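You operate a simulated robot arm through the tools that you are given. There is no shell and no other tool.

You are at the controls of a simulated robot arm. One attempt, no reset.

Task
Main fader off, then power up: socket strip, mixer, headphone amp, speaker last.

The check looks at the end state, three seconds after you hand in, the way a careful person would. Anything else that was tipped, shoved, dropped, spilled or broken makes it a failure.

Robot
A 7-joint arm with a two-finger parallel gripper, fixed in place. Base frame: the origin is on the floor under the middle of its stand, x ahead of it, y to its left, z up; the work surface is at about z = 0.802. Readings come in m, degrees, newtons and seconds.
It reaches about 1.524 m from its shoulder. Its first joint turns from -149.0 to 149.0 degrees. Payload 3.5 kg.
The tool frame sits at the grasp point between the pads (the TCP): z along the fingers, y along the line on which they close. The tips reach 0.023 m beyond it. The gripper opens to 0.094 m. The fingers are 0.038 m wide and 0.01 m thick; the gripper's body (0.054 by 0.096 m) begins 0.039 m behind the TCP.
Orientation is that of the tool frame in the base frame, as [roll, pitch, yaw] about the fixed x, y, z axes, in that order (R = Rz(yaw) Ry(pitch) Rx(roll)). With the fingers straight down and closing along the base's y, the tool's x points along the base's -x, its y along +y and its z along -z.

Tools
- The arm moves only by the tool apply_moves. Its argument "deltas" is a list of rows, each an object (a shift or turn left out is 0, a gripper value left out holds the last) with "hand": the closure, from 0 (fully open) to 1 (shut); "xyz": the shift along the tool's x, y, z in m, a list of three; "rotation": the turn, a rotation vector about the tool's x, y, z in rad, a list of three. In form: [{"hand": hand, "xyz": [x, y, z], "rotation": [wx, wy, wz]}, ...]. A call has 1 to 20 rows; each row shifts and turns the commanded pose from where the row before left it, along the tool's axes as they then stand. Each row takes 0.2 s and may step no farther than 0.05 m and 8.6 degrees from the row before; otherwise, or with a gripper value out of range, the whole call is refused. Where a pose cannot be reached the arm comes as near as it can. A force on the tool above 90 N (or 10 N above the force at the start of the call, whichever is more), or a blocked arm, ends the call early, and 0.2 s more pass. The fingers move at their own pace (about 0.153 m/s each) and stop on an object; they squeeze with about 29 N. The grip force told is the motor's: it shows also when the fingers shut on nothing. Time passes only in rows, and 0.2 s behind the last, so rows that do not move let the fingers close. It gives the time, the measured TCP pose, the force on the tool (base axes), the opening and the grip force at its end, in the units of the frame above (readings bear some noise), with the torque about the TCP (base axes, N m) and any sound that the robot's microphone picked up.
- Cameras (640 x 400 px; columns grow to the right, rows downward): "scene" is fixed at [0.4068, -0.6481, 1.5257]; the picture's right is [0.59, -0.81, 0.00], its down [-0.64, -0.47, -0.61] and it looks along [0.50, 0.36, -0.79] (base axes); focal length 373 px, centre (320, 200). "wrist" rides on the gripper at [0.086, 0.016, -0.074] in the tool frame; the picture's right is [-0.18, 0.98, 0.00], its down [-0.58, -0.11, -0.81] and it looks along [-0.79, -0.15, 0.59] (tool axes); focal length 243 px, centre (320, 200). There is no depth. A picture from a camera that has moved, and an enlarged one, comes with that camera's place and axes in the base frame and with its lens. The place of the scene camera against the robot may be out by one fixed shift of up to 0.018 m in any direction.
- get_image(camera): a new picture of that camera. It takes no simulated time.
- zoom(camera, box): a new picture of the part [left, top, right, bottom] of that camera's present view, enlarged. It takes no simulated time.
- hand_in(): hands the job in; it is judged then, once.

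Nothing tells you positions but the pictures and the camera data. Unless the task says otherwise, let go and move clear before handing in.

The tools are called as a command line: name --argument value ..., lists and objects as JSON in quotes. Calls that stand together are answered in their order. apply_moves: Moves the arm, as the interface text tells. Its arguments: {"type":"object","properties":{"deltas":{"type":"array"}},"required":["deltas"]} The other tools are called the same way: get_image (camera) takes a picture; zoom (camera, box) takes an enlarged picture of a part of a camera's view; hand_in () hands the job in.

At the start:

```text
time_s: 0.0
tcp_pos: [0.7481, -0.2624, 1.0376]
tcp_rot: [180.0, 0.0, 179.9]
ft_force: [0.4, 0.0, -0.1]
wrist_torque: [0.0, 0.03, -0.01]
finger_gap: 0.0942
gripper_force: 0.0
```

scene: 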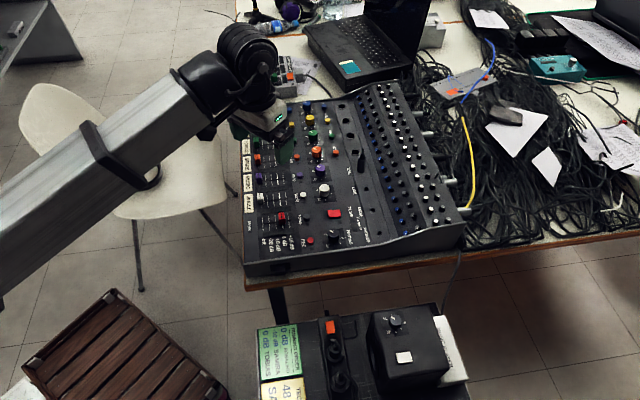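
wrist: 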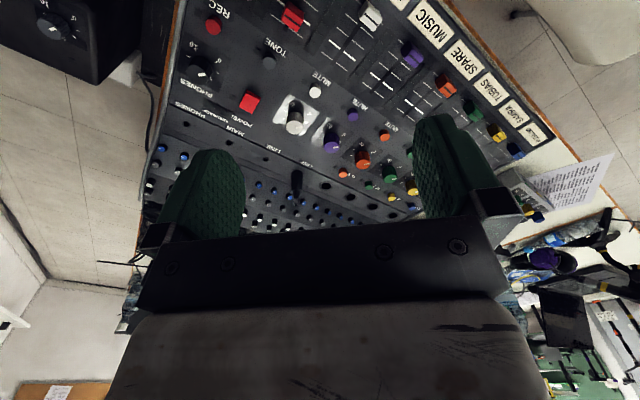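

I see a mixer on the desk, a speaker and another device in the foreground, and small boxes behind. I'll zoom in on several regions to identify the fader, the socket strip, mixer power, headphone amp and speaker switches.

zoom --camera "scene" --box '[230, 80, 480, 280]'

zoom --camera "scene" --box '[240, 290, 480, 400]'

zoom --camera "scene" --box '[220, 0, 440, 110]'

zoom --camera "scene" --box '[420, 0, 640, 220]'

zoom --camera "wrist" --box '[140, 0, 560, 240]'

```text
2.00 times, centred on (355, 180) of scene
camera zoom: at [0.4068, -0.6481, 1.5257], right [0.59, -0.81, 0.0], down [-0.64, -0.47, -0.61], along [0.5, 0.36, -0.79], focal length 746 px, centre (250, 240)
```

zoom: 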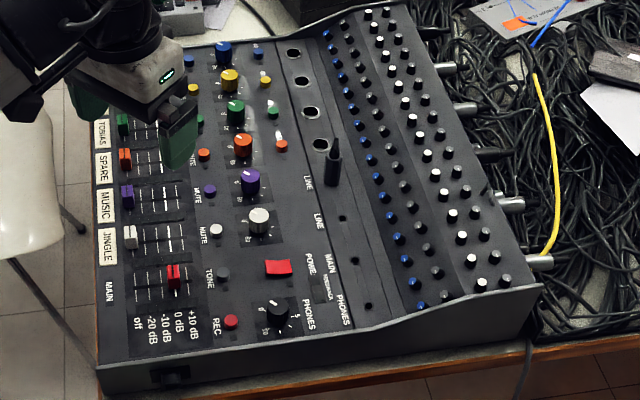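

```text
2.67 times, centred on (360, 345) of scene
camera zoom: at [0.4068, -0.6481, 1.5257], right [0.59, -0.81, 0.0], down [-0.64, -0.47, -0.61], along [0.5, 0.36, -0.79], focal length 994 px, centre (213, -187)
```

zoom: 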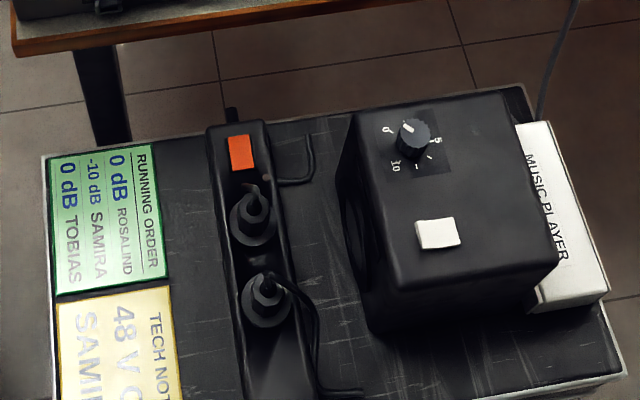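

```text
2.91 times, centred on (330, 55) of scene
camera zoom: at [0.4068, -0.6481, 1.5257], right [0.59, -0.81, 0.0], down [-0.64, -0.47, -0.61], along [0.5, 0.36, -0.79], focal length 1085 px, centre (291, 622)
```

zoom: 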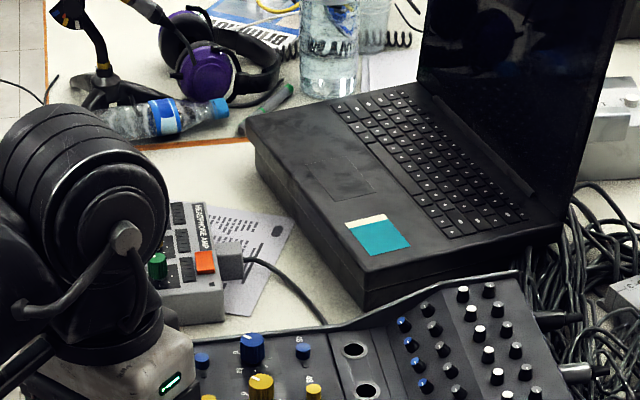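

```text
1.82 times, centred on (530, 110) of scene
camera zoom: at [0.4068, -0.6481, 1.5257], right [0.59, -0.81, 0.0], down [-0.64, -0.47, -0.61], along [0.5, 0.36, -0.79], focal length 678 px, centre (-62, 364)
```

zoom: 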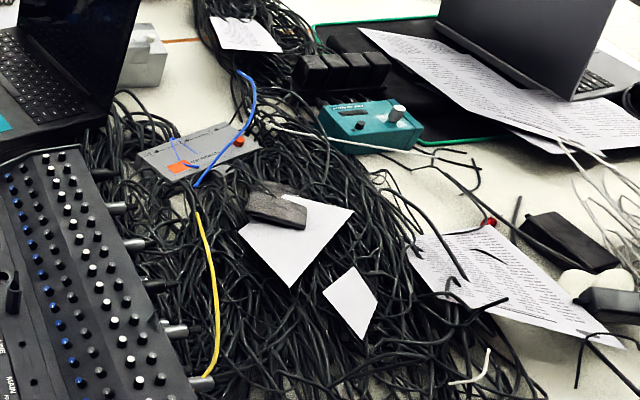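

```text
1.52 times, centred on (350, 120) of wrist
camera zoom: at [0.6607, -0.246, 1.1122], right [0.18, 0.98, 0.0], down [0.58, -0.11, 0.81], along [0.79, -0.15, -0.59], focal length 370 px, centre (274, 322)
```

zoom: 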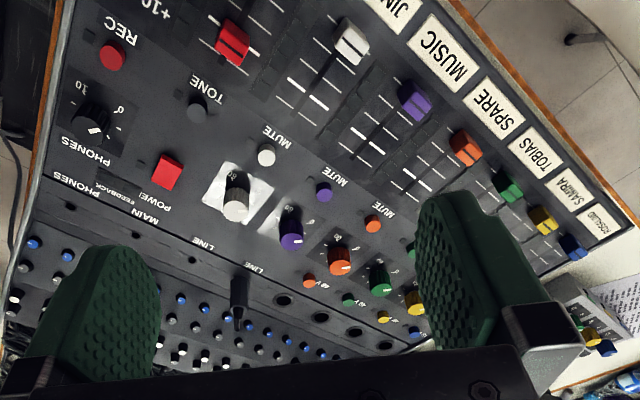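

I take the main fader to be the red cap now near 0 dB, with "off" at the robot-side end. The rockers are the red POWER on the mixer, orange on the strip, orange on the headphone amp and white on the speaker. Next I'll zoom closer to see each rocker's state.

zoom --camera "wrist" --box '[170, 0, 330, 130]'

zoom --camera "scene" --box '[320, 310, 430, 380]'

zoom --camera "scene" --box '[255, 50, 335, 110]'

zoom --camera "scene" --box '[235, 170, 365, 265]'

zoom --camera "scene" --box '[250, 320, 350, 400]'

```text
3.08 times, centred on (250, 65) of wrist
camera zoom: at [0.6607, -0.246, 1.1122], right [0.18, 0.98, 0.0], down [0.58, -0.11, 0.81], along [0.79, -0.15, -0.59], focal length 746 px, centre (535, 615)
```

zoom: 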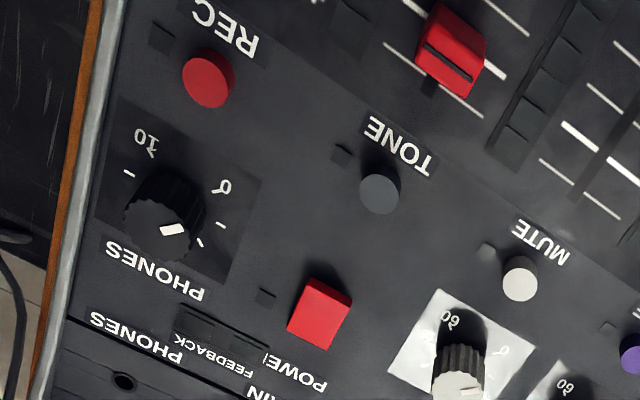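

```text
5.71 times, centred on (375, 345) of scene
camera zoom: at [0.4068, -0.6481, 1.5257], right [0.59, -0.81, 0.0], down [-0.64, -0.47, -0.61], along [0.5, 0.36, -0.79], focal length 2131 px, centre (6, -629)
```

zoom: 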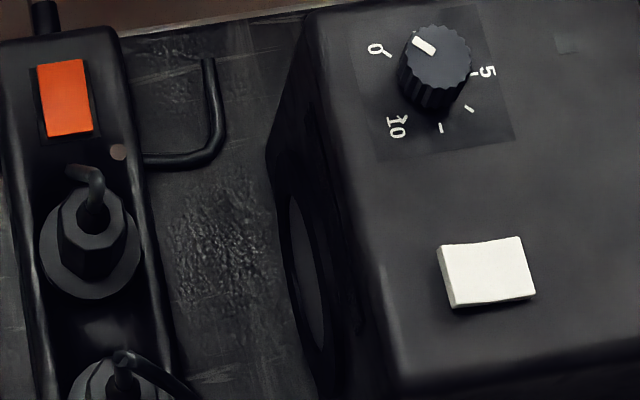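

```text
6.67 times, centred on (295, 80) of scene
camera zoom: at [0.4068, -0.6481, 1.5257], right [0.59, -0.81, 0.0], down [-0.64, -0.47, -0.61], along [0.5, 0.36, -0.79], focal length 2486 px, centre (487, 1000)
```

zoom: 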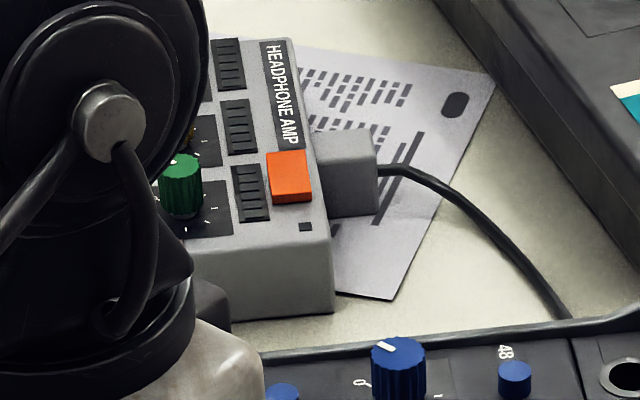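

```text
4.21 times, centred on (300, 218) of scene
camera zoom: at [0.4068, -0.6481, 1.5257], right [0.59, -0.81, 0.0], down [-0.64, -0.47, -0.61], along [0.5, 0.36, -0.79], focal length 1570 px, centre (404, 126)
```

zoom: 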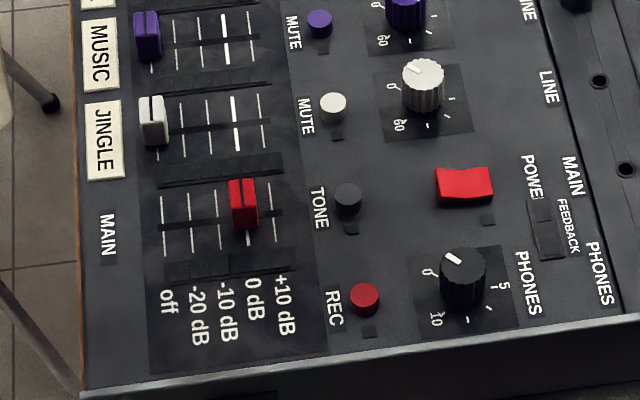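

```text
5.00 times, centred on (300, 360) of scene
camera zoom: at [0.4068, -0.6481, 1.5257], right [0.59, -0.81, 0.0], down [-0.64, -0.47, -0.61], along [0.5, 0.36, -0.79], focal length 1864 px, centre (420, -600)
```

zoom: 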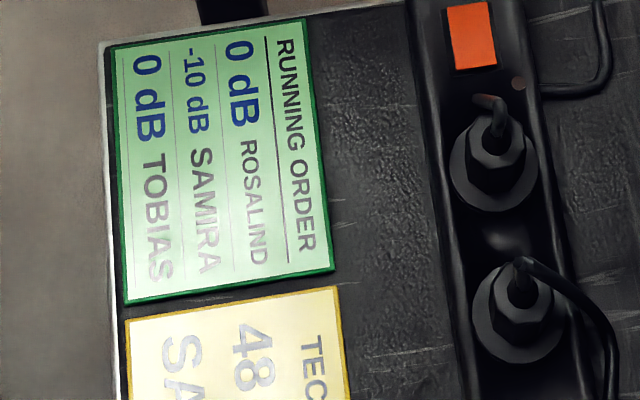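

The rockers are hard to read from here, and the mixer sits rotated about 45° to the robot. I'll move the hand high over the strip/speaker cart, toward about (0.62, -0.52), to view it with the wrist camera.

apply_moves --deltas '[{"hand": 0, "xyz": [0.0217, -0.043, 0]}, {"xyz": [0.0217, -0.043, 0]}, {"xyz": [0.0217, -0.043, 0]}, {"xyz": [0.0217, -0.043, 0]}, {"xyz": [0.0217, -0.043, 0]}, {"xyz": [0.0217, -0.043, 0]}, {}]'

get_image --camera "wrist"

get_image --camera "scene"

```text
time_s: 1.6
tcp_pos: [0.6185, -0.5211, 1.0362]
tcp_rot: [180.0, -0.1, 180.0]
ft_force: [-0.1, -0.9, 0.0]
wrist_torque: [0.03, -0.02, 0.01]
finger_gap: 0.0938
gripper_force: 0.0
```

```text
taken
camera wrist: at [0.5329, -0.5039, 1.1114], right [0.18, 0.98, 0.0], down [0.58, -0.11, 0.81], along [0.79, -0.15, -0.59], focal length 243 px, centre (320, 200)
```

wrist: 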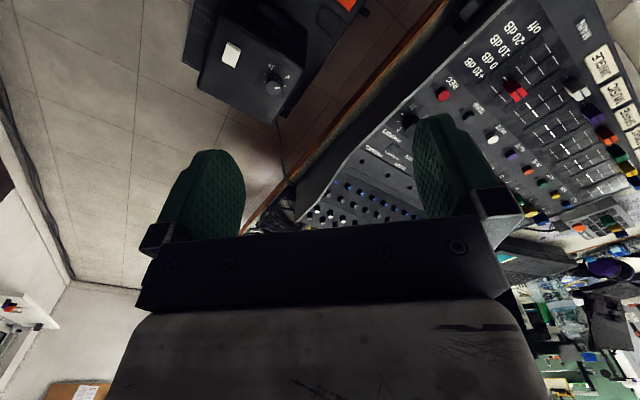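

```text
taken
```

scene: 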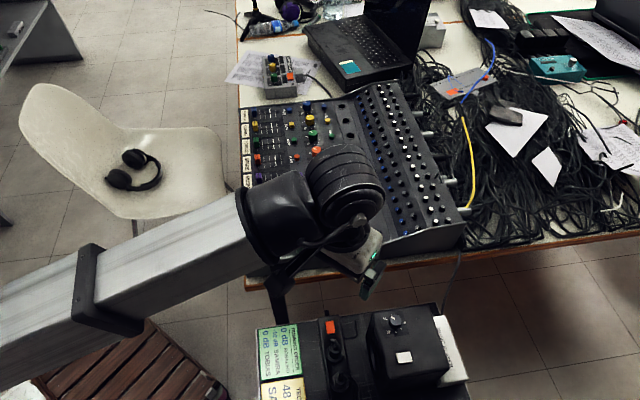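

The cart seems to be lower than the desk: I estimate speaker top z≈0.73 and strip rocker z≈0.63, near (0.67, -0.49). I'll tilt the hand so the wrist camera looks more steeply down at the cart, for a better measurement.

apply_moves --deltas '[{"xyz": [0, -0.02, 0], "rotation": [0, 0.13, 0]}, {"xyz": [0, -0.02, 0], "rotation": [0, 0.13, 0]}, {"xyz": [0, -0.02, 0], "rotation": [0, 0.13, 0]}, {"rotation": [0, 0.13, 0]}, {}]'

get_image --camera "wrist"

```text
time_s: 2.8
tcp_pos: [0.6226, -0.5952, 0.9683]
tcp_rot: [-176.9, -19.2, 179.9]
ft_force: [-1.2, 0.6, 0.4]
wrist_torque: [0.02, 0.01, 0.0]
finger_gap: 0.0941
gripper_force: 0.0
out of reach, approached as far as the arm can: row 2, 3, 4
```

```text
taken
camera wrist: at [0.5656, -0.5736, 1.0661], right [0.16, 0.98, -0.11], down [0.82, -0.07, 0.57], along [0.56, -0.18, -0.81], focal length 243 px, centre (320, 200)
```

wrist: 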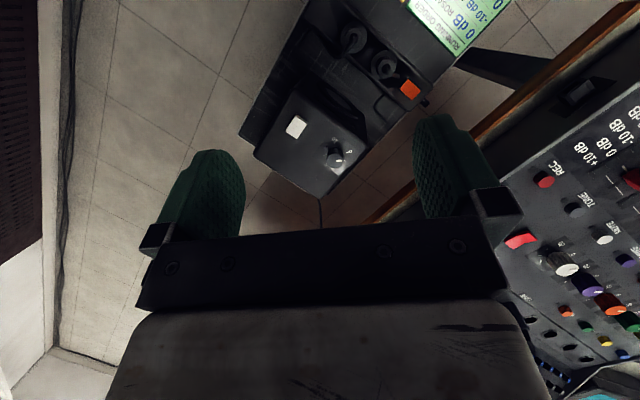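

The arm could not reach that tilt here, but the view gives speaker rocker ≈ (0.663, -0.656, 0.745), strip rocker ≈ (0.662, -0.489, 0.64) and the desk edge about 4 cm from the strip rocker. I'll undo the tilt, then yaw the hand to square it with the cart.

apply_moves --deltas '[{"rotation": [0, -0.13, 0]}, {"rotation": [0, -0.13, 0]}, {"rotation": [0, -0.13, 0]}, {"rotation": [0, -0.13, 0]}, {}]'

```text
time_s: 4.0
tcp_pos: [0.6219, -0.5949, 0.9698]
tcp_rot: [-177.1, 10.7, -178.5]
ft_force: [0.3, -0.6, 0.3]
wrist_torque: [-0.01, 0.0, 0.0]
finger_gap: 0.0939
gripper_force: 0.1
```

The commanded pose got clipped, so the hand is now slightly tilted. I'll straighten it, raise it back to about z=1.04, then yaw by about 46°.

apply_moves --deltas '[{"xyz": [0, 0, -0.035], "rotation": [-0.023, 0.093, 0]}, {"xyz": [0, 0, -0.035], "rotation": [-0.023, 0.093, 0]}, {}]'

```text
time_s: 4.8
tcp_pos: [0.6131, -0.5934, 1.0389]
tcp_rot: [-179.8, -0.1, -178.8]
ft_force: [1.0, -0.6, -0.2]
wrist_torque: [0.0, -0.02, -0.01]
finger_gap: 0.094
gripper_force: 0.1
```

The hand is straight again. Now I'll yaw it to about -134° so its axes line up with the mixer and cart.

apply_moves --deltas '[{"rotation": [0, 0, -0.13]}, {"rotation": [0, 0, -0.13]}, {"rotation": [0, 0, -0.13]}, {"rotation": [0, 0, -0.13]}, {"rotation": [0, 0, -0.13]}, {"rotation": [0, 0, -0.13]}, {}]'

get_image --camera "wrist"

```text
time_s: 6.4
tcp_pos: [0.6125, -0.5922, 1.0372]
tcp_rot: [-179.9, -0.2, -133.9]
ft_force: [-0.5, 0.4, -0.4]
wrist_torque: [0.01, 0.0, 0.02]
finger_gap: 0.094
gripper_force: 0.1
```

```text
taken
camera wrist: at [0.5407, -0.642, 1.1125], right [-0.58, 0.82, 0.0], down [0.48, 0.35, 0.8], along [0.66, 0.46, -0.59], focal length 243 px, centre (320, 200)
```

wrist: 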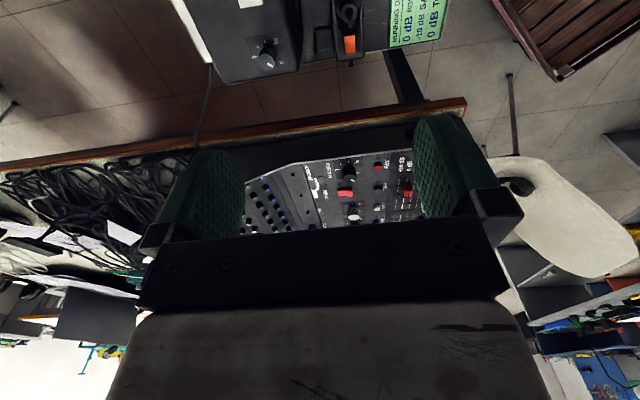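

The strip rocker triangulates to about (0.667, -0.487, 0.617). That is 3.5–4 cm outside the desk edge and 18 cm below the desk top. I'll back the hand away from the desk and lower it for a closer look at the strip and speaker.

apply_moves --deltas '[{"xyz": [0.03, 0, 0.035]}, {"xyz": [0.03, 0, 0.035]}, {"xyz": [0, 0, 0.04]}, {}]'

get_image --camera "wrist"

zoom --camera "wrist" --box '[190, 30, 430, 180]'

```text
time_s: 7.4
tcp_pos: [0.5673, -0.6328, 0.9282]
tcp_rot: [-179.9, -0.2, -134.1]
ft_force: [-0.4, -1.1, -0.3]
wrist_torque: [-0.02, -0.01, 0.0]
finger_gap: 0.0939
gripper_force: 0.1
```

```text
taken
camera wrist: at [0.4948, -0.6825, 1.0031], right [-0.58, 0.82, 0.0], down [0.48, 0.34, 0.8], along [0.66, 0.46, -0.59], focal length 243 px, centre (320, 200)
```

wrist: 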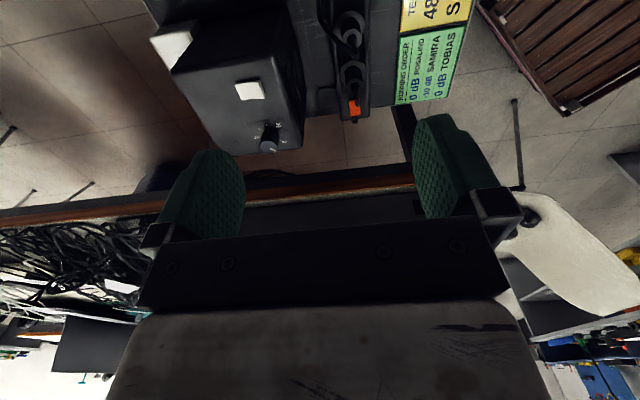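

```text
2.67 times, centred on (310, 105) of wrist
camera zoom: at [0.4948, -0.6825, 1.0031], right [-0.58, 0.82, 0.0], down [0.48, 0.34, 0.8], along [0.66, 0.46, -0.59], focal length 647 px, centre (347, 453)
```

zoom: 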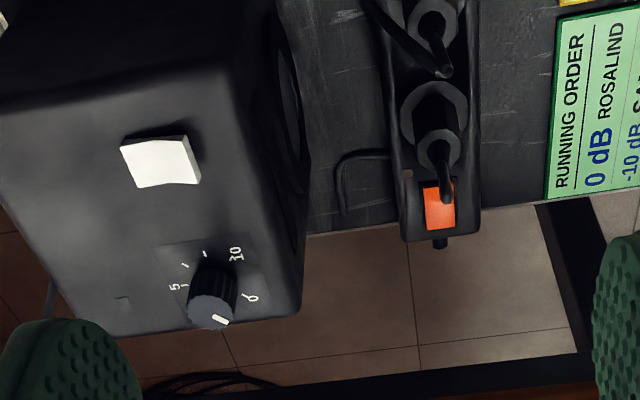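

The plug's lead stands up near the strip's rocker. I'll zoom in on it closely.

zoom --camera "wrist" --box '[325, 40, 389, 130]'

zoom --camera "wrist" --box '[210, 60, 300, 160]'

zoom --camera "scene" --box '[310, 310, 360, 350]'

```text
4.44 times, centred on (357, 85) of wrist
camera zoom: at [0.4948, -0.6825, 1.0031], right [-0.58, 0.82, 0.0], down [0.48, 0.34, 0.8], along [0.66, 0.46, -0.59], focal length 1078 px, centre (156, 711)
```

zoom: 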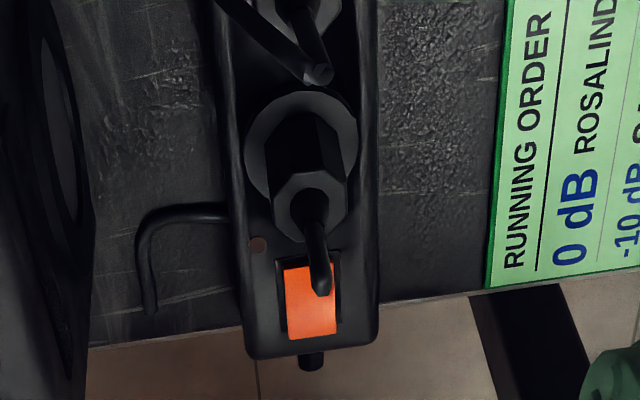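

```text
4.00 times, centred on (255, 110) of wrist
camera zoom: at [0.4948, -0.6825, 1.0031], right [-0.58, 0.82, 0.0], down [0.48, 0.34, 0.8], along [0.66, 0.46, -0.59], focal length 970 px, centre (580, 560)
```

zoom: 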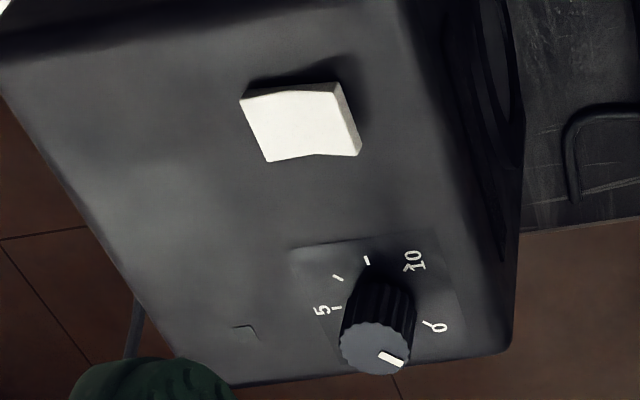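

```text
10.00 times, centred on (335, 330) of scene
camera zoom: at [0.4068, -0.6481, 1.5257], right [0.59, -0.81, 0.0], down [-0.64, -0.47, -0.61], along [0.5, 0.36, -0.79], focal length 3729 px, centre (170, -1100)
```

zoom: 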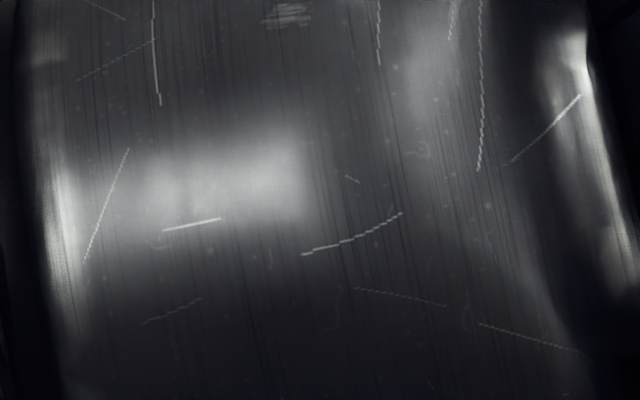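

I need to see which half of each rocker is up, so I'll zoom more tightly on the speaker rocker from both cameras, and on the strip's rocker.

zoom --camera "wrist" --box '[232, 75, 272, 105]'

zoom --camera "scene" --box '[390, 345, 420, 370]'

zoom --camera "wrist" --box '[335, 85, 375, 125]'

```text
13.33 times, centred on (252, 90) of wrist
camera zoom: at [0.4948, -0.6825, 1.0031], right [-0.58, 0.82, 0.0], down [0.48, 0.34, 0.8], along [0.66, 0.46, -0.59], focal length 3235 px, centre (1227, 1667)
```

zoom: 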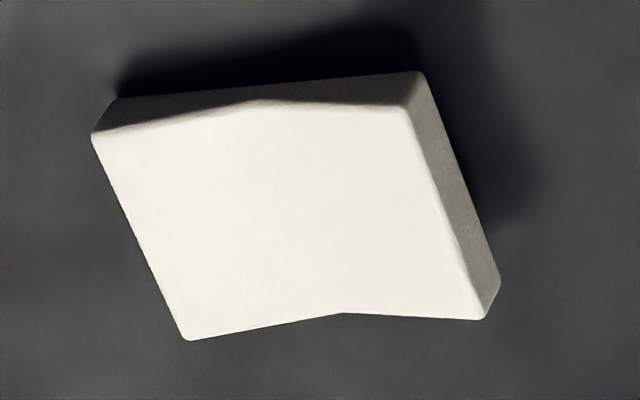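

```text
16.00 times, centred on (405, 358) of scene
camera zoom: at [0.4068, -0.6481, 1.5257], right [0.59, -0.81, 0.0], down [-0.64, -0.47, -0.61], along [0.5, 0.36, -0.79], focal length 5966 px, centre (-1040, -2320)
```

zoom: 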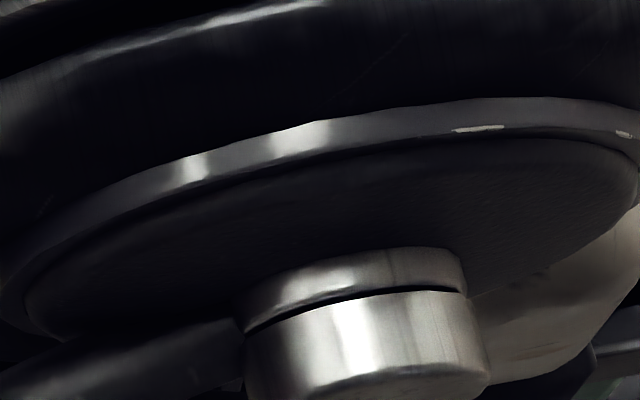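

```text
10.00 times, centred on (355, 105) of wrist
camera zoom: at [0.4948, -0.6825, 1.0031], right [-0.58, 0.82, 0.0], down [0.48, 0.34, 0.8], along [0.66, 0.46, -0.59], focal length 2426 px, centre (-30, 1150)
```

zoom: 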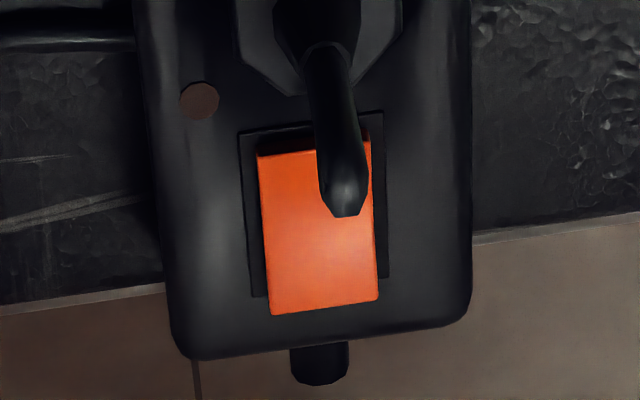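

Zooming renders in fine detail. The speaker rocker seems to have its strip-side end raised. Next I'll inspect the strip's rocker at higher zoom.

zoom --camera "wrist" --box '[344, 93, 366, 119]'

zoom --camera "wrist" --box '[310, 0, 390, 50]'

```text
15.38 times, centred on (355, 106) of wrist
camera zoom: at [0.4948, -0.6825, 1.0031], right [-0.58, 0.82, 0.0], down [0.48, 0.34, 0.8], along [0.66, 0.46, -0.59], focal length 3733 px, centre (-218, 1646)
```

zoom: 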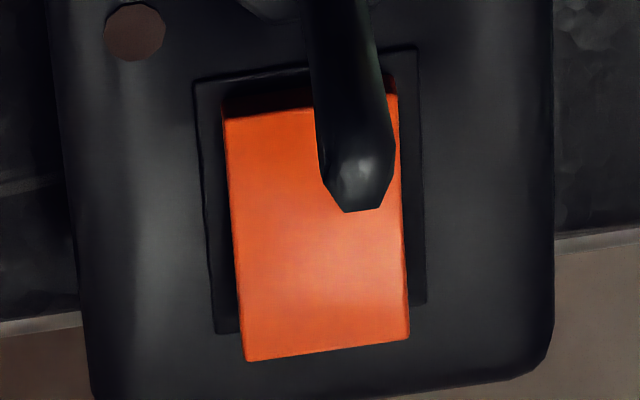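

```text
8.00 times, centred on (350, 25) of wrist
camera zoom: at [0.4948, -0.6825, 1.0031], right [-0.58, 0.82, 0.0], down [0.48, 0.34, 0.8], along [0.66, 0.46, -0.59], focal length 1941 px, centre (80, 1600)
```

zoom: 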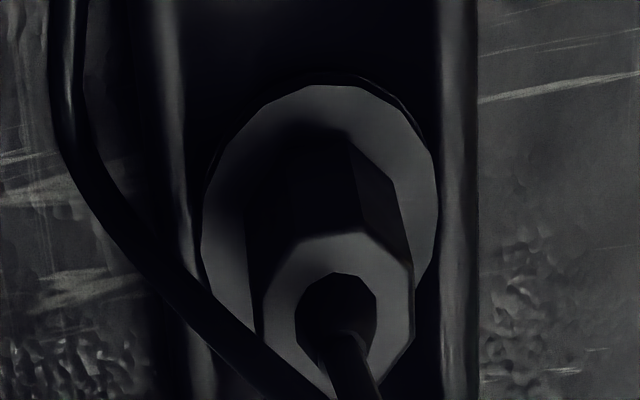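

From several views the main fader cap is at about (0.744, -0.290, 0.816), and its travel toward "off" runs roughly along (-0.71, 0.71). I'll rise and hover the hand above it, with the current yaw already aligned to that travel.

apply_moves --deltas '[{"xyz": [0, 0, -0.045]}, {"xyz": [0, 0, -0.045]}, {"xyz": [-0.041, 0.0124, 0]}, {"xyz": [-0.041, 0.0124, 0]}, {"xyz": [-0.041, 0.0124, 0]}, {"xyz": [-0.041, 0.0124, 0]}, {"xyz": [-0.041, 0.0124, 0]}, {"xyz": [-0.041, 0.0124, 0]}, {"xyz": [-0.041, 0.0124, 0]}, {"xyz": [-0.041, 0.0124, 0]}, {"xyz": [-0.041, 0.0124, 0]}, {"xyz": [0, 0, 0.03]}, {}]'

get_image --camera "wrist"

get_image --camera "scene"

```text
time_s: 10.2
tcp_pos: [0.7489, -0.2911, 0.9916]
tcp_rot: [-180.0, -0.3, -134.1]
ft_force: [0.0, 0.1, -0.6]
wrist_torque: [-0.01, 0.02, 0.03]
finger_gap: 0.094
gripper_force: 0.1
```

```text
taken
camera wrist: at [0.6772, -0.341, 1.0656], right [-0.58, 0.82, 0.0], down [0.48, 0.34, 0.8], along [0.66, 0.46, -0.59], focal length 243 px, centre (320, 200)
```

wrist: 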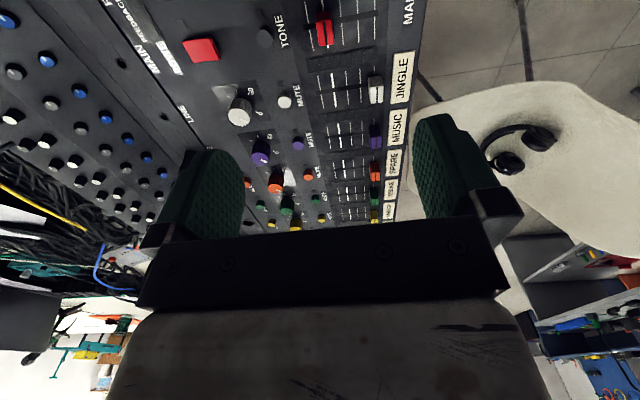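

```text
taken
```

scene: 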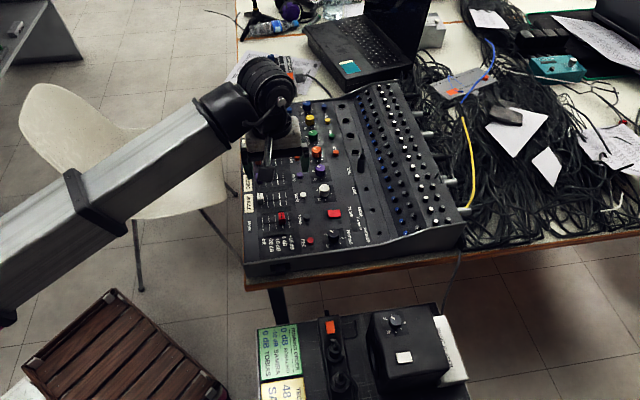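

The hand is above the faders and the scene view of the cart is clear now. I'll zoom on the fader, the mixer power rocker, and the cart's rockers.

zoom --camera "wrist" --box '[290, 0, 430, 90]'

zoom --camera "wrist" --box '[180, 25, 230, 75]'

zoom --camera "scene" --box '[318, 312, 358, 352]'

zoom --camera "scene" --box '[390, 345, 420, 370]'

zoom --camera "scene" --box '[322, 202, 346, 222]'

zoom --camera "scene" --box '[255, 195, 305, 255]'

```text
4.44 times, centred on (360, 45) of wrist
camera zoom: at [0.6772, -0.341, 1.0656], right [-0.58, 0.82, 0.0], down [0.48, 0.34, 0.8], along [0.66, 0.46, -0.59], focal length 1078 px, centre (142, 889)
```

zoom: 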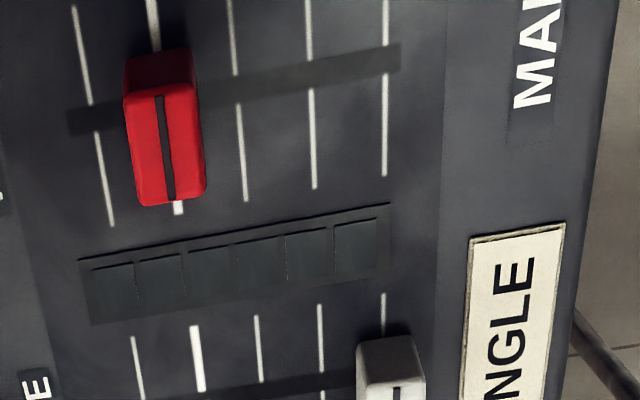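

```text
8.00 times, centred on (205, 50) of wrist
camera zoom: at [0.6772, -0.341, 1.0656], right [-0.58, 0.82, 0.0], down [0.48, 0.34, 0.8], along [0.66, 0.46, -0.59], focal length 1941 px, centre (1240, 1400)
```

zoom: 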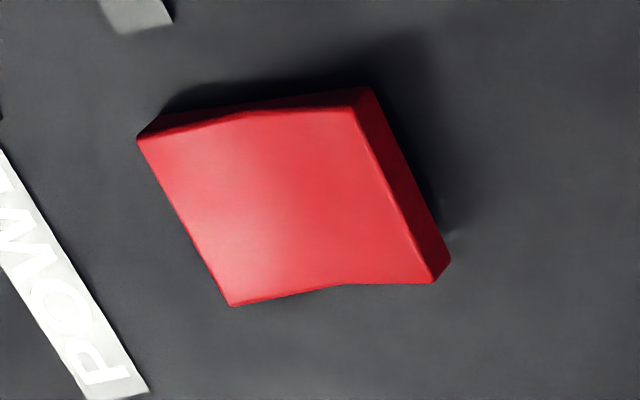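

```text
10.00 times, centred on (338, 332) of scene
camera zoom: at [0.4068, -0.6481, 1.5257], right [0.59, -0.81, 0.0], down [-0.64, -0.47, -0.61], along [0.5, 0.36, -0.79], focal length 3729 px, centre (140, -1120)
```

zoom: 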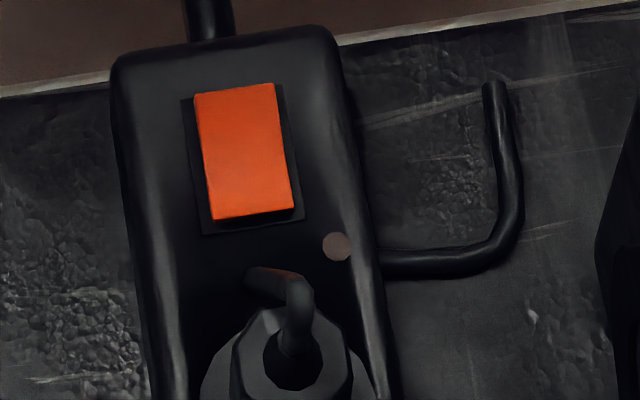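

```text
16.00 times, centred on (405, 358) of scene
camera zoom: at [0.4068, -0.6481, 1.5257], right [0.59, -0.81, 0.0], down [-0.64, -0.47, -0.61], along [0.5, 0.36, -0.79], focal length 5966 px, centre (-1040, -2320)
```

zoom: 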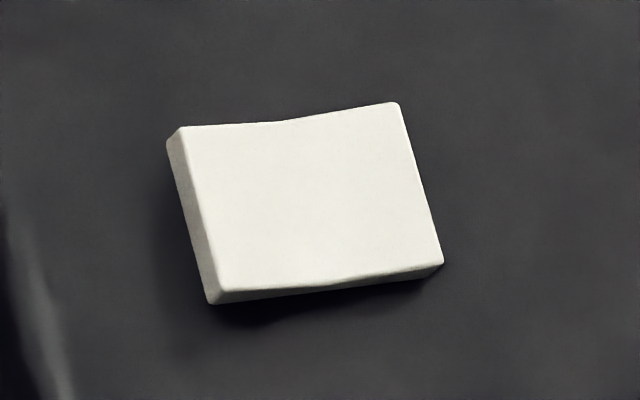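

```text
16.00 times, centred on (334, 212) of scene
camera zoom: at [0.4068, -0.6481, 1.5257], right [0.59, -0.81, 0.0], down [-0.64, -0.47, -0.61], along [0.5, 0.36, -0.79], focal length 5966 px, centre (96, 8)
```

zoom: 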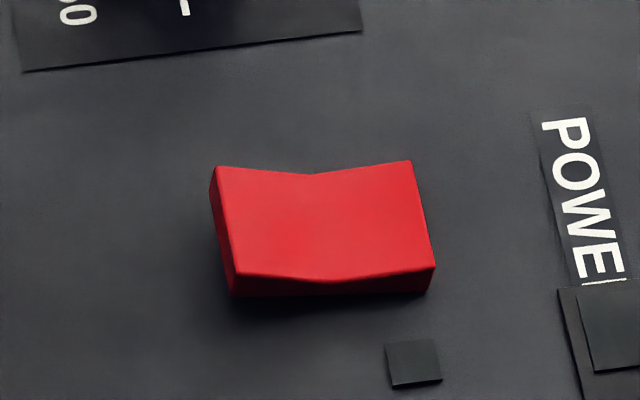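

```text
6.67 times, centred on (280, 225) of scene
camera zoom: at [0.4068, -0.6481, 1.5257], right [0.59, -0.81, 0.0], down [-0.64, -0.47, -0.61], along [0.5, 0.36, -0.79], focal length 2486 px, centre (587, 33)
```

zoom: 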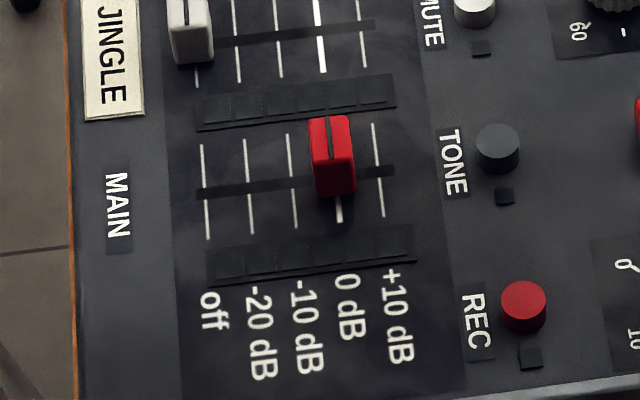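

The mixer and speaker rockers have their operator-side/strip-side ends raised. The strip's rocker has its desk-side end raised. For the fader I'll close the fingers and come down just behind the red cap (the +10 dB side), stopping at z≈0.90 for a check.

apply_moves --deltas '[{"hand": 1, "xyz": [0.001, -0.0065, 0.03]}, {"hand": 1, "xyz": [0.001, -0.006, 0.03]}, {"hand": 1, "xyz": [0.001, -0.006, 0.03]}, {"hand": 1}, {"hand": 1}]'

get_image --camera "wrist"

zoom --camera "wrist" --box '[260, 30, 420, 150]'

```text
time_s: 11.4
tcp_pos: [0.7588, -0.3085, 0.8992]
tcp_rot: [-179.9, -0.2, -134.1]
ft_force: [0.3, -0.6, 0.0]
wrist_torque: [-0.01, 0.02, 0.0]
finger_gap: 0.0
gripper_force: 29.2
```

```text
taken
camera wrist: at [0.6865, -0.3577, 0.9733], right [-0.58, 0.82, 0.0], down [0.48, 0.34, 0.8], along [0.66, 0.46, -0.59], focal length 243 px, centre (320, 200)
```

wrist: 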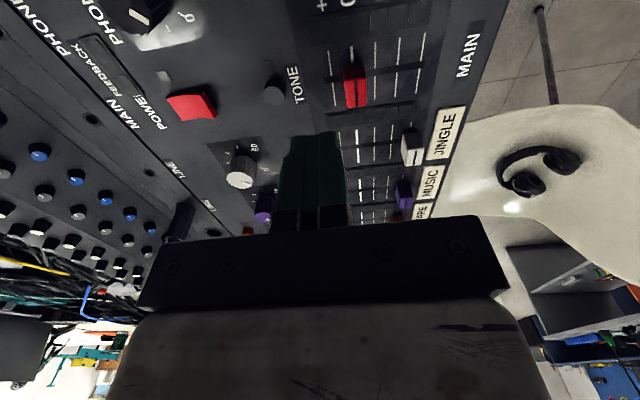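

```text
3.33 times, centred on (340, 90) of wrist
camera zoom: at [0.6865, -0.3577, 0.9733], right [-0.58, 0.82, 0.0], down [0.48, 0.34, 0.8], along [0.66, 0.46, -0.59], focal length 809 px, centre (253, 567)
```

zoom: 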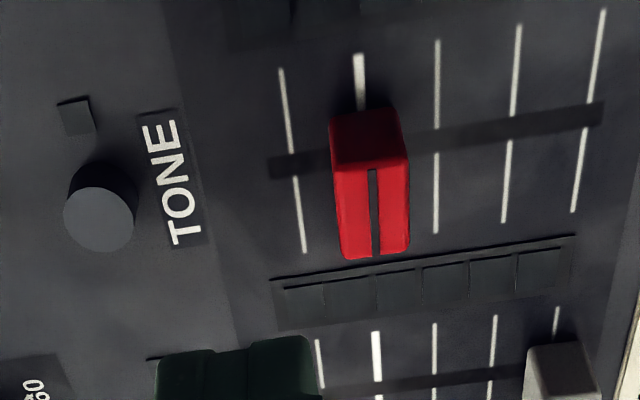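

The cap top is at z≈0.823 at (0.744, -0.288), the panel is at z≈0.80, and the closed fingers are about 2.5 cm behind the cap. I'll lower the tips to about 6 mm above the panel behind the cap.

apply_moves --deltas '[{"hand": 1, "xyz": [-0.004, -0.003, 0.025]}, {"xyz": [0, 0, 0.025]}, {"xyz": [0, 0, 0.019]}, {}]'

zoom --camera "wrist" --box '[260, 90, 420, 210]'

zoom --camera "scene" --box '[250, 180, 330, 240]'

```text
time_s: 12.4
tcp_pos: [0.7647, -0.3084, 0.8273]
tcp_rot: [-180.0, -0.1, -134.1]
ft_force: [0.0, -0.6, -1.1]
wrist_torque: [-0.02, 0.0, 0.0]
finger_gap: 0.0001
gripper_force: 28.7
```

```text
3.33 times, centred on (340, 150) of wrist
camera zoom: at [0.6921, -0.3574, 0.9023], right [-0.58, 0.82, 0.0], down [0.48, 0.34, 0.8], along [0.66, 0.46, -0.59], focal length 809 px, centre (253, 367)
```

zoom: 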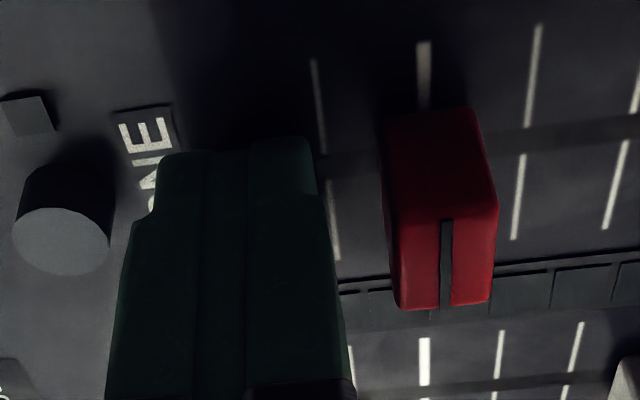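

```text
6.67 times, centred on (290, 210) of scene
camera zoom: at [0.4068, -0.6481, 1.5257], right [0.59, -0.81, 0.0], down [-0.64, -0.47, -0.61], along [0.5, 0.36, -0.79], focal length 2486 px, centre (520, 133)
```

zoom: 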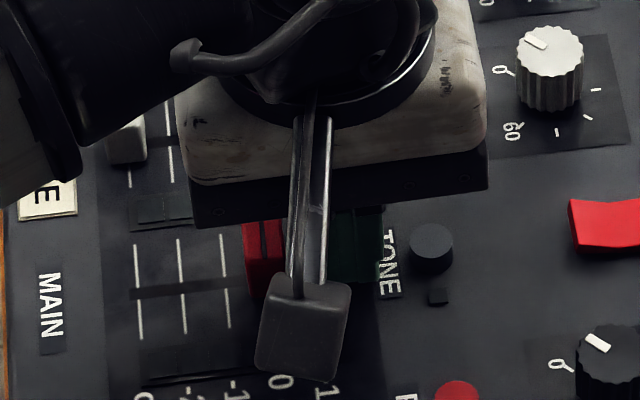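

The fingers are just behind the cap and the track direction matches the tool's y axis. I'll push the cap toward "off" in small steps and check short of the end stop.

apply_moves --deltas '[{"hand": 1, "xyz": [0, 0.005, 0]}, {"xyz": [0, 0.005, 0]}, {"xyz": [0, 0.005, 0]}, {"xyz": [0, 0.005, 0]}, {"xyz": [0, 0.005, 0]}, {"xyz": [0, 0.005, 0]}, {"xyz": [0, 0.005, 0]}, {"xyz": [0, 0.005, 0]}, {"xyz": [0, 0.005, 0]}, {"xyz": [0, 0.005, 0]}, {}]'

zoom --camera "wrist" --box '[260, 90, 420, 210]'

```text
time_s: 14.8
tcp_pos: [0.7277, -0.2736, 0.8289]
tcp_rot: [-180.0, -0.1, -134.2]
ft_force: [1.5, -1.6, 0.3]
wrist_torque: [-0.01, -0.02, -0.02]
finger_gap: 0.0003
gripper_force: 28.7
```

```text
3.33 times, centred on (340, 150) of wrist
camera zoom: at [0.6551, -0.3223, 0.9031], right [-0.58, 0.82, 0.0], down [0.48, 0.34, 0.8], along [0.66, 0.46, -0.59], focal length 809 px, centre (253, 367)
```

zoom: 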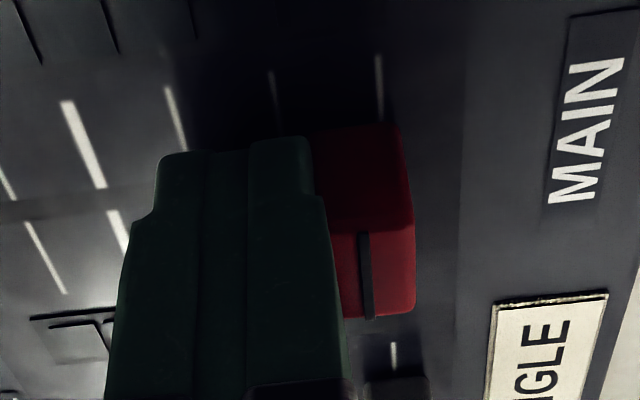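

The cap is sliding with little force and is close to the "off" tick. I'll continue in 2 mm steps, watching the force.

apply_moves --deltas '[{"xyz": [0, 0.002, 0]}, {"xyz": [0, 0.002, 0]}, {"xyz": [0, 0.002, 0]}, {}]'

zoom --camera "wrist" --box '[260, 90, 420, 210]'

```text
time_s: 15.8
tcp_pos: [0.723, -0.2693, 0.8279]
tcp_rot: [-179.9, -0.2, -134.1]
ft_force: [1.6, -2.8, 0.7]
wrist_torque: [-0.02, 0.01, -0.02]
finger_gap: 0.0001
gripper_force: 29.1
```

```text
3.33 times, centred on (340, 150) of wrist
camera zoom: at [0.6513, -0.3185, 0.9032], right [-0.58, 0.82, 0.0], down [0.48, 0.34, 0.8], along [0.66, 0.46, -0.59], focal length 809 px, centre (253, 367)
```

zoom: 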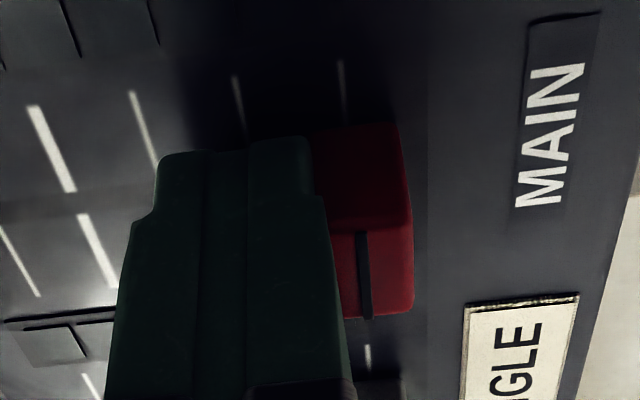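

The cap's slit is nearly on the "off" tick. I'll nudge in 1 mm steps to seat it against the stop.

apply_moves --deltas '[{"xyz": [0, 0.001, 0]}, {"xyz": [0, 0.001, 0]}, {}]'

apply_moves --deltas '[{"xyz": [0, 0.001, 0]}, {"xyz": [0, 0.001, 0]}, {}]'

```text
time_s: 16.6
tcp_pos: [0.7226, -0.2683, 0.8279]
tcp_rot: [-179.8, -0.2, -134.2]
ft_force: [10.9, -6.6, 5.0]
wrist_torque: [-0.03, -0.1, -0.09]
finger_gap: 0.0
gripper_force: 28.7
```

```text
time_s: 17.4
tcp_pos: [0.7209, -0.2662, 0.8281]
tcp_rot: [-179.7, -0.2, -134.1]
ft_force: [20.1, -17.4, 6.5]
wrist_torque: [-0.14, -0.2, -0.07]
finger_gap: 0.0
gripper_force: 29.2
```

Force rose to about 26 N, so the cap is against its end stop. I'll back away, lift clear and check the fader.

apply_moves --deltas '[{"xyz": [0, -0.006, 0]}, {"xyz": [0, -0.008, 0]}, {"xyz": [0, -0.004, -0.02]}, {"xyz": [0, 0, -0.04]}, {"xyz": [0, 0, -0.04]}, {"xyz": [0, 0, -0.04]}, {}]'

get_image --camera "wrist"

zoom --camera "wrist" --box '[280, 0, 420, 90]'

```text
time_s: 19.0
tcp_pos: [0.735, -0.2807, 0.969]
tcp_rot: [-179.9, -0.2, -134.1]
ft_force: [-0.4, 0.6, 0.5]
wrist_torque: [-0.01, 0.01, 0.01]
finger_gap: 0.0
gripper_force: 29.1
```

```text
taken
camera wrist: at [0.663, -0.3308, 1.0431], right [-0.58, 0.82, 0.0], down [0.48, 0.34, 0.8], along [0.66, 0.46, -0.59], focal length 243 px, centre (320, 200)
```

wrist: 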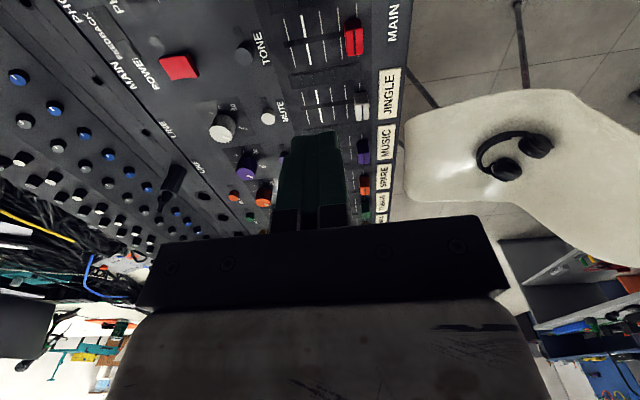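

```text
4.44 times, centred on (350, 45) of wrist
camera zoom: at [0.663, -0.3308, 1.0431], right [-0.58, 0.82, 0.0], down [0.48, 0.34, 0.8], along [0.66, 0.46, -0.59], focal length 1078 px, centre (187, 889)
```

zoom: 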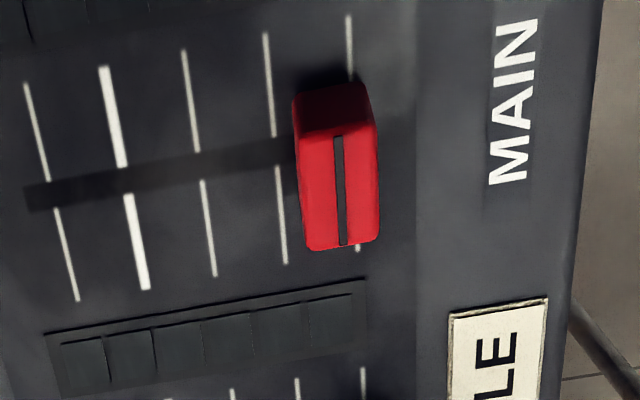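

Looking closely, the cap sits about 4–5 mm short of the "off" tick. It probably sprang back when I released the hard push against the stop. I'll go down again and push it in gently, then retreat slowly.

apply_moves --deltas '[{"xyz": [0, 0, 0.045]}, {"xyz": [0, 0, 0.045]}, {"xyz": [0, 0, 0.04]}, {"xyz": [0, 0, 0.011]}, {"xyz": [0, 0.005, 0]}, {"xyz": [0, 0.004, 0]}, {"xyz": [0, 0.003, 0]}, {}]'

zoom --camera "wrist" --box '[260, 90, 420, 210]'

```text
time_s: 20.8
tcp_pos: [0.7241, -0.2708, 0.8265]
tcp_rot: [-179.8, -0.2, -134.2]
ft_force: [9.2, -8.3, 2.4]
wrist_torque: [0.02, 0.02, -0.06]
finger_gap: 0.0
gripper_force: 28.9
```

```text
3.33 times, centred on (340, 150) of wrist
camera zoom: at [0.6529, -0.3202, 0.9013], right [-0.58, 0.82, 0.0], down [0.48, 0.34, 0.8], along [0.66, 0.46, -0.59], focal length 809 px, centre (253, 367)
```

zoom: 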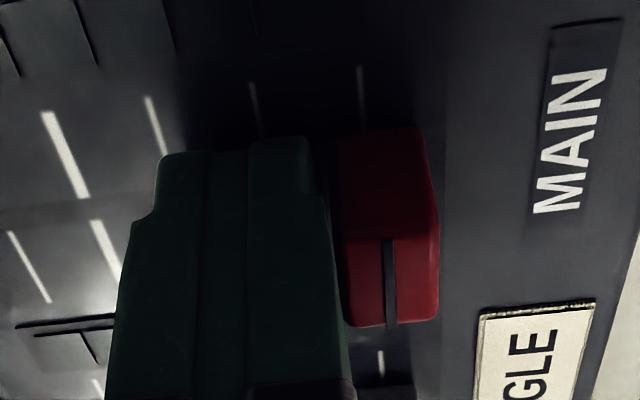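

The cap now looks to be at the "off" tick with a small gap to the finger, yet a 12 N side force was reported. I'll wait a moment and read the force again.

apply_moves --deltas '[{}, {}]'

get_image --camera "wrist"

zoom --camera "scene" --box '[240, 160, 340, 240]'

```text
time_s: 21.4
tcp_pos: [0.7249, -0.2703, 0.8267]
tcp_rot: [-179.8, -0.2, -134.0]
ft_force: [11.2, -11.0, 1.5]
wrist_torque: [0.0, -0.01, -0.07]
finger_gap: 0.0001
gripper_force: 29.1
```

```text
taken
camera wrist: at [0.6527, -0.32, 0.9011], right [-0.58, 0.82, 0.0], down [0.48, 0.34, 0.8], along [0.66, 0.46, -0.59], focal length 243 px, centre (320, 200)
```

wrist: 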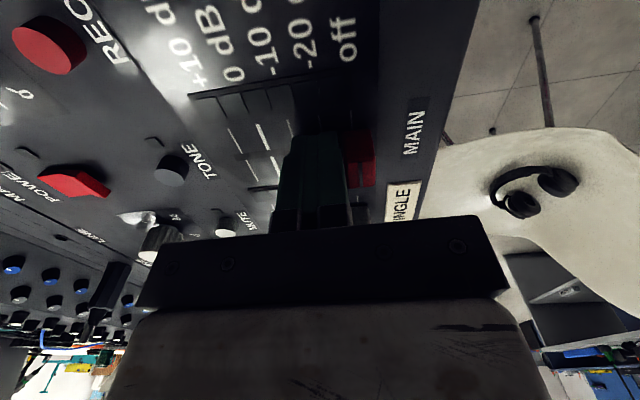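

```text
5.00 times, centred on (290, 200) of scene
camera zoom: at [0.4068, -0.6481, 1.5257], right [0.59, -0.81, 0.0], down [-0.64, -0.47, -0.61], along [0.5, 0.36, -0.79], focal length 1864 px, centre (470, 200)
```

zoom: 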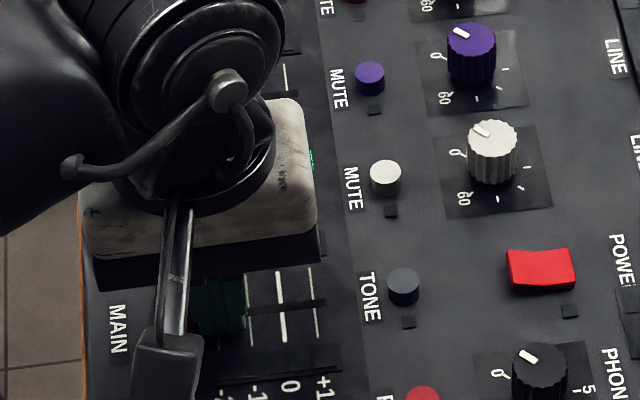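

A steady 15 N side force remains, so something is in contact. I'll zoom in tightly on the finger/cap contact.

zoom --camera "wrist" --box '[325, 120, 389, 190]'

zoom --camera "wrist" --box '[260, 120, 350, 235]'

zoom --camera "scene" --box '[262, 210, 302, 240]'

```text
5.71 times, centred on (357, 155) of wrist
camera zoom: at [0.6527, -0.32, 0.9011], right [-0.58, 0.82, 0.0], down [0.48, 0.34, 0.8], along [0.66, 0.46, -0.59], focal length 1386 px, centre (109, 457)
```

zoom: 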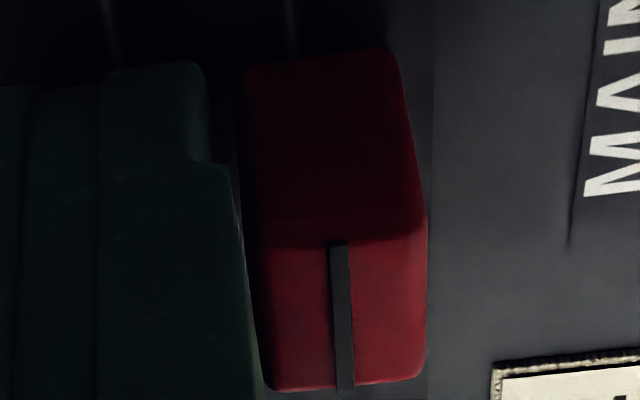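

```text
3.48 times, centred on (305, 178) of wrist
camera zoom: at [0.6527, -0.32, 0.9011], right [-0.58, 0.82, 0.0], down [0.48, 0.34, 0.8], along [0.66, 0.46, -0.59], focal length 844 px, centre (372, 278)
```

zoom: 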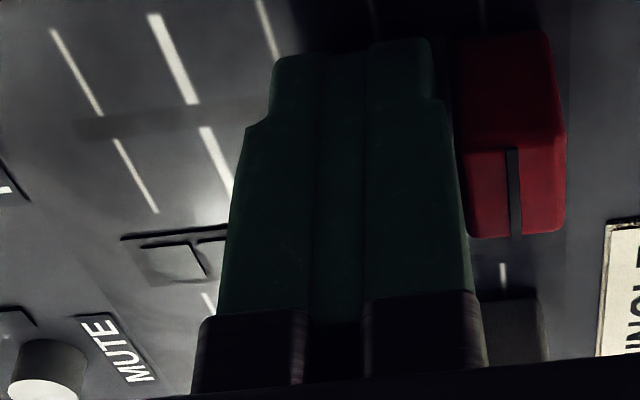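

```text
13.33 times, centred on (282, 225) of scene
camera zoom: at [0.4068, -0.6481, 1.5257], right [0.59, -0.81, 0.0], down [-0.64, -0.47, -0.61], along [0.5, 0.36, -0.79], focal length 4972 px, centre (827, -133)
```

zoom: 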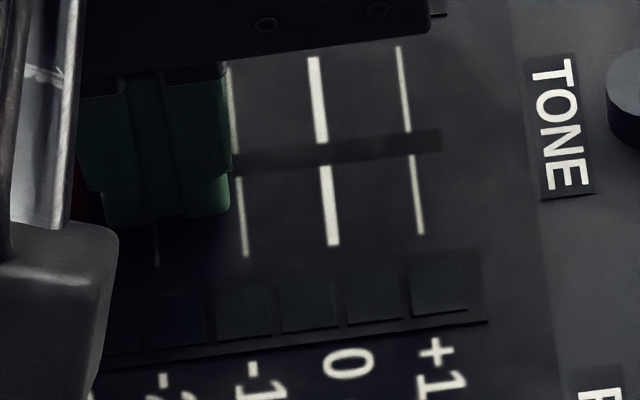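

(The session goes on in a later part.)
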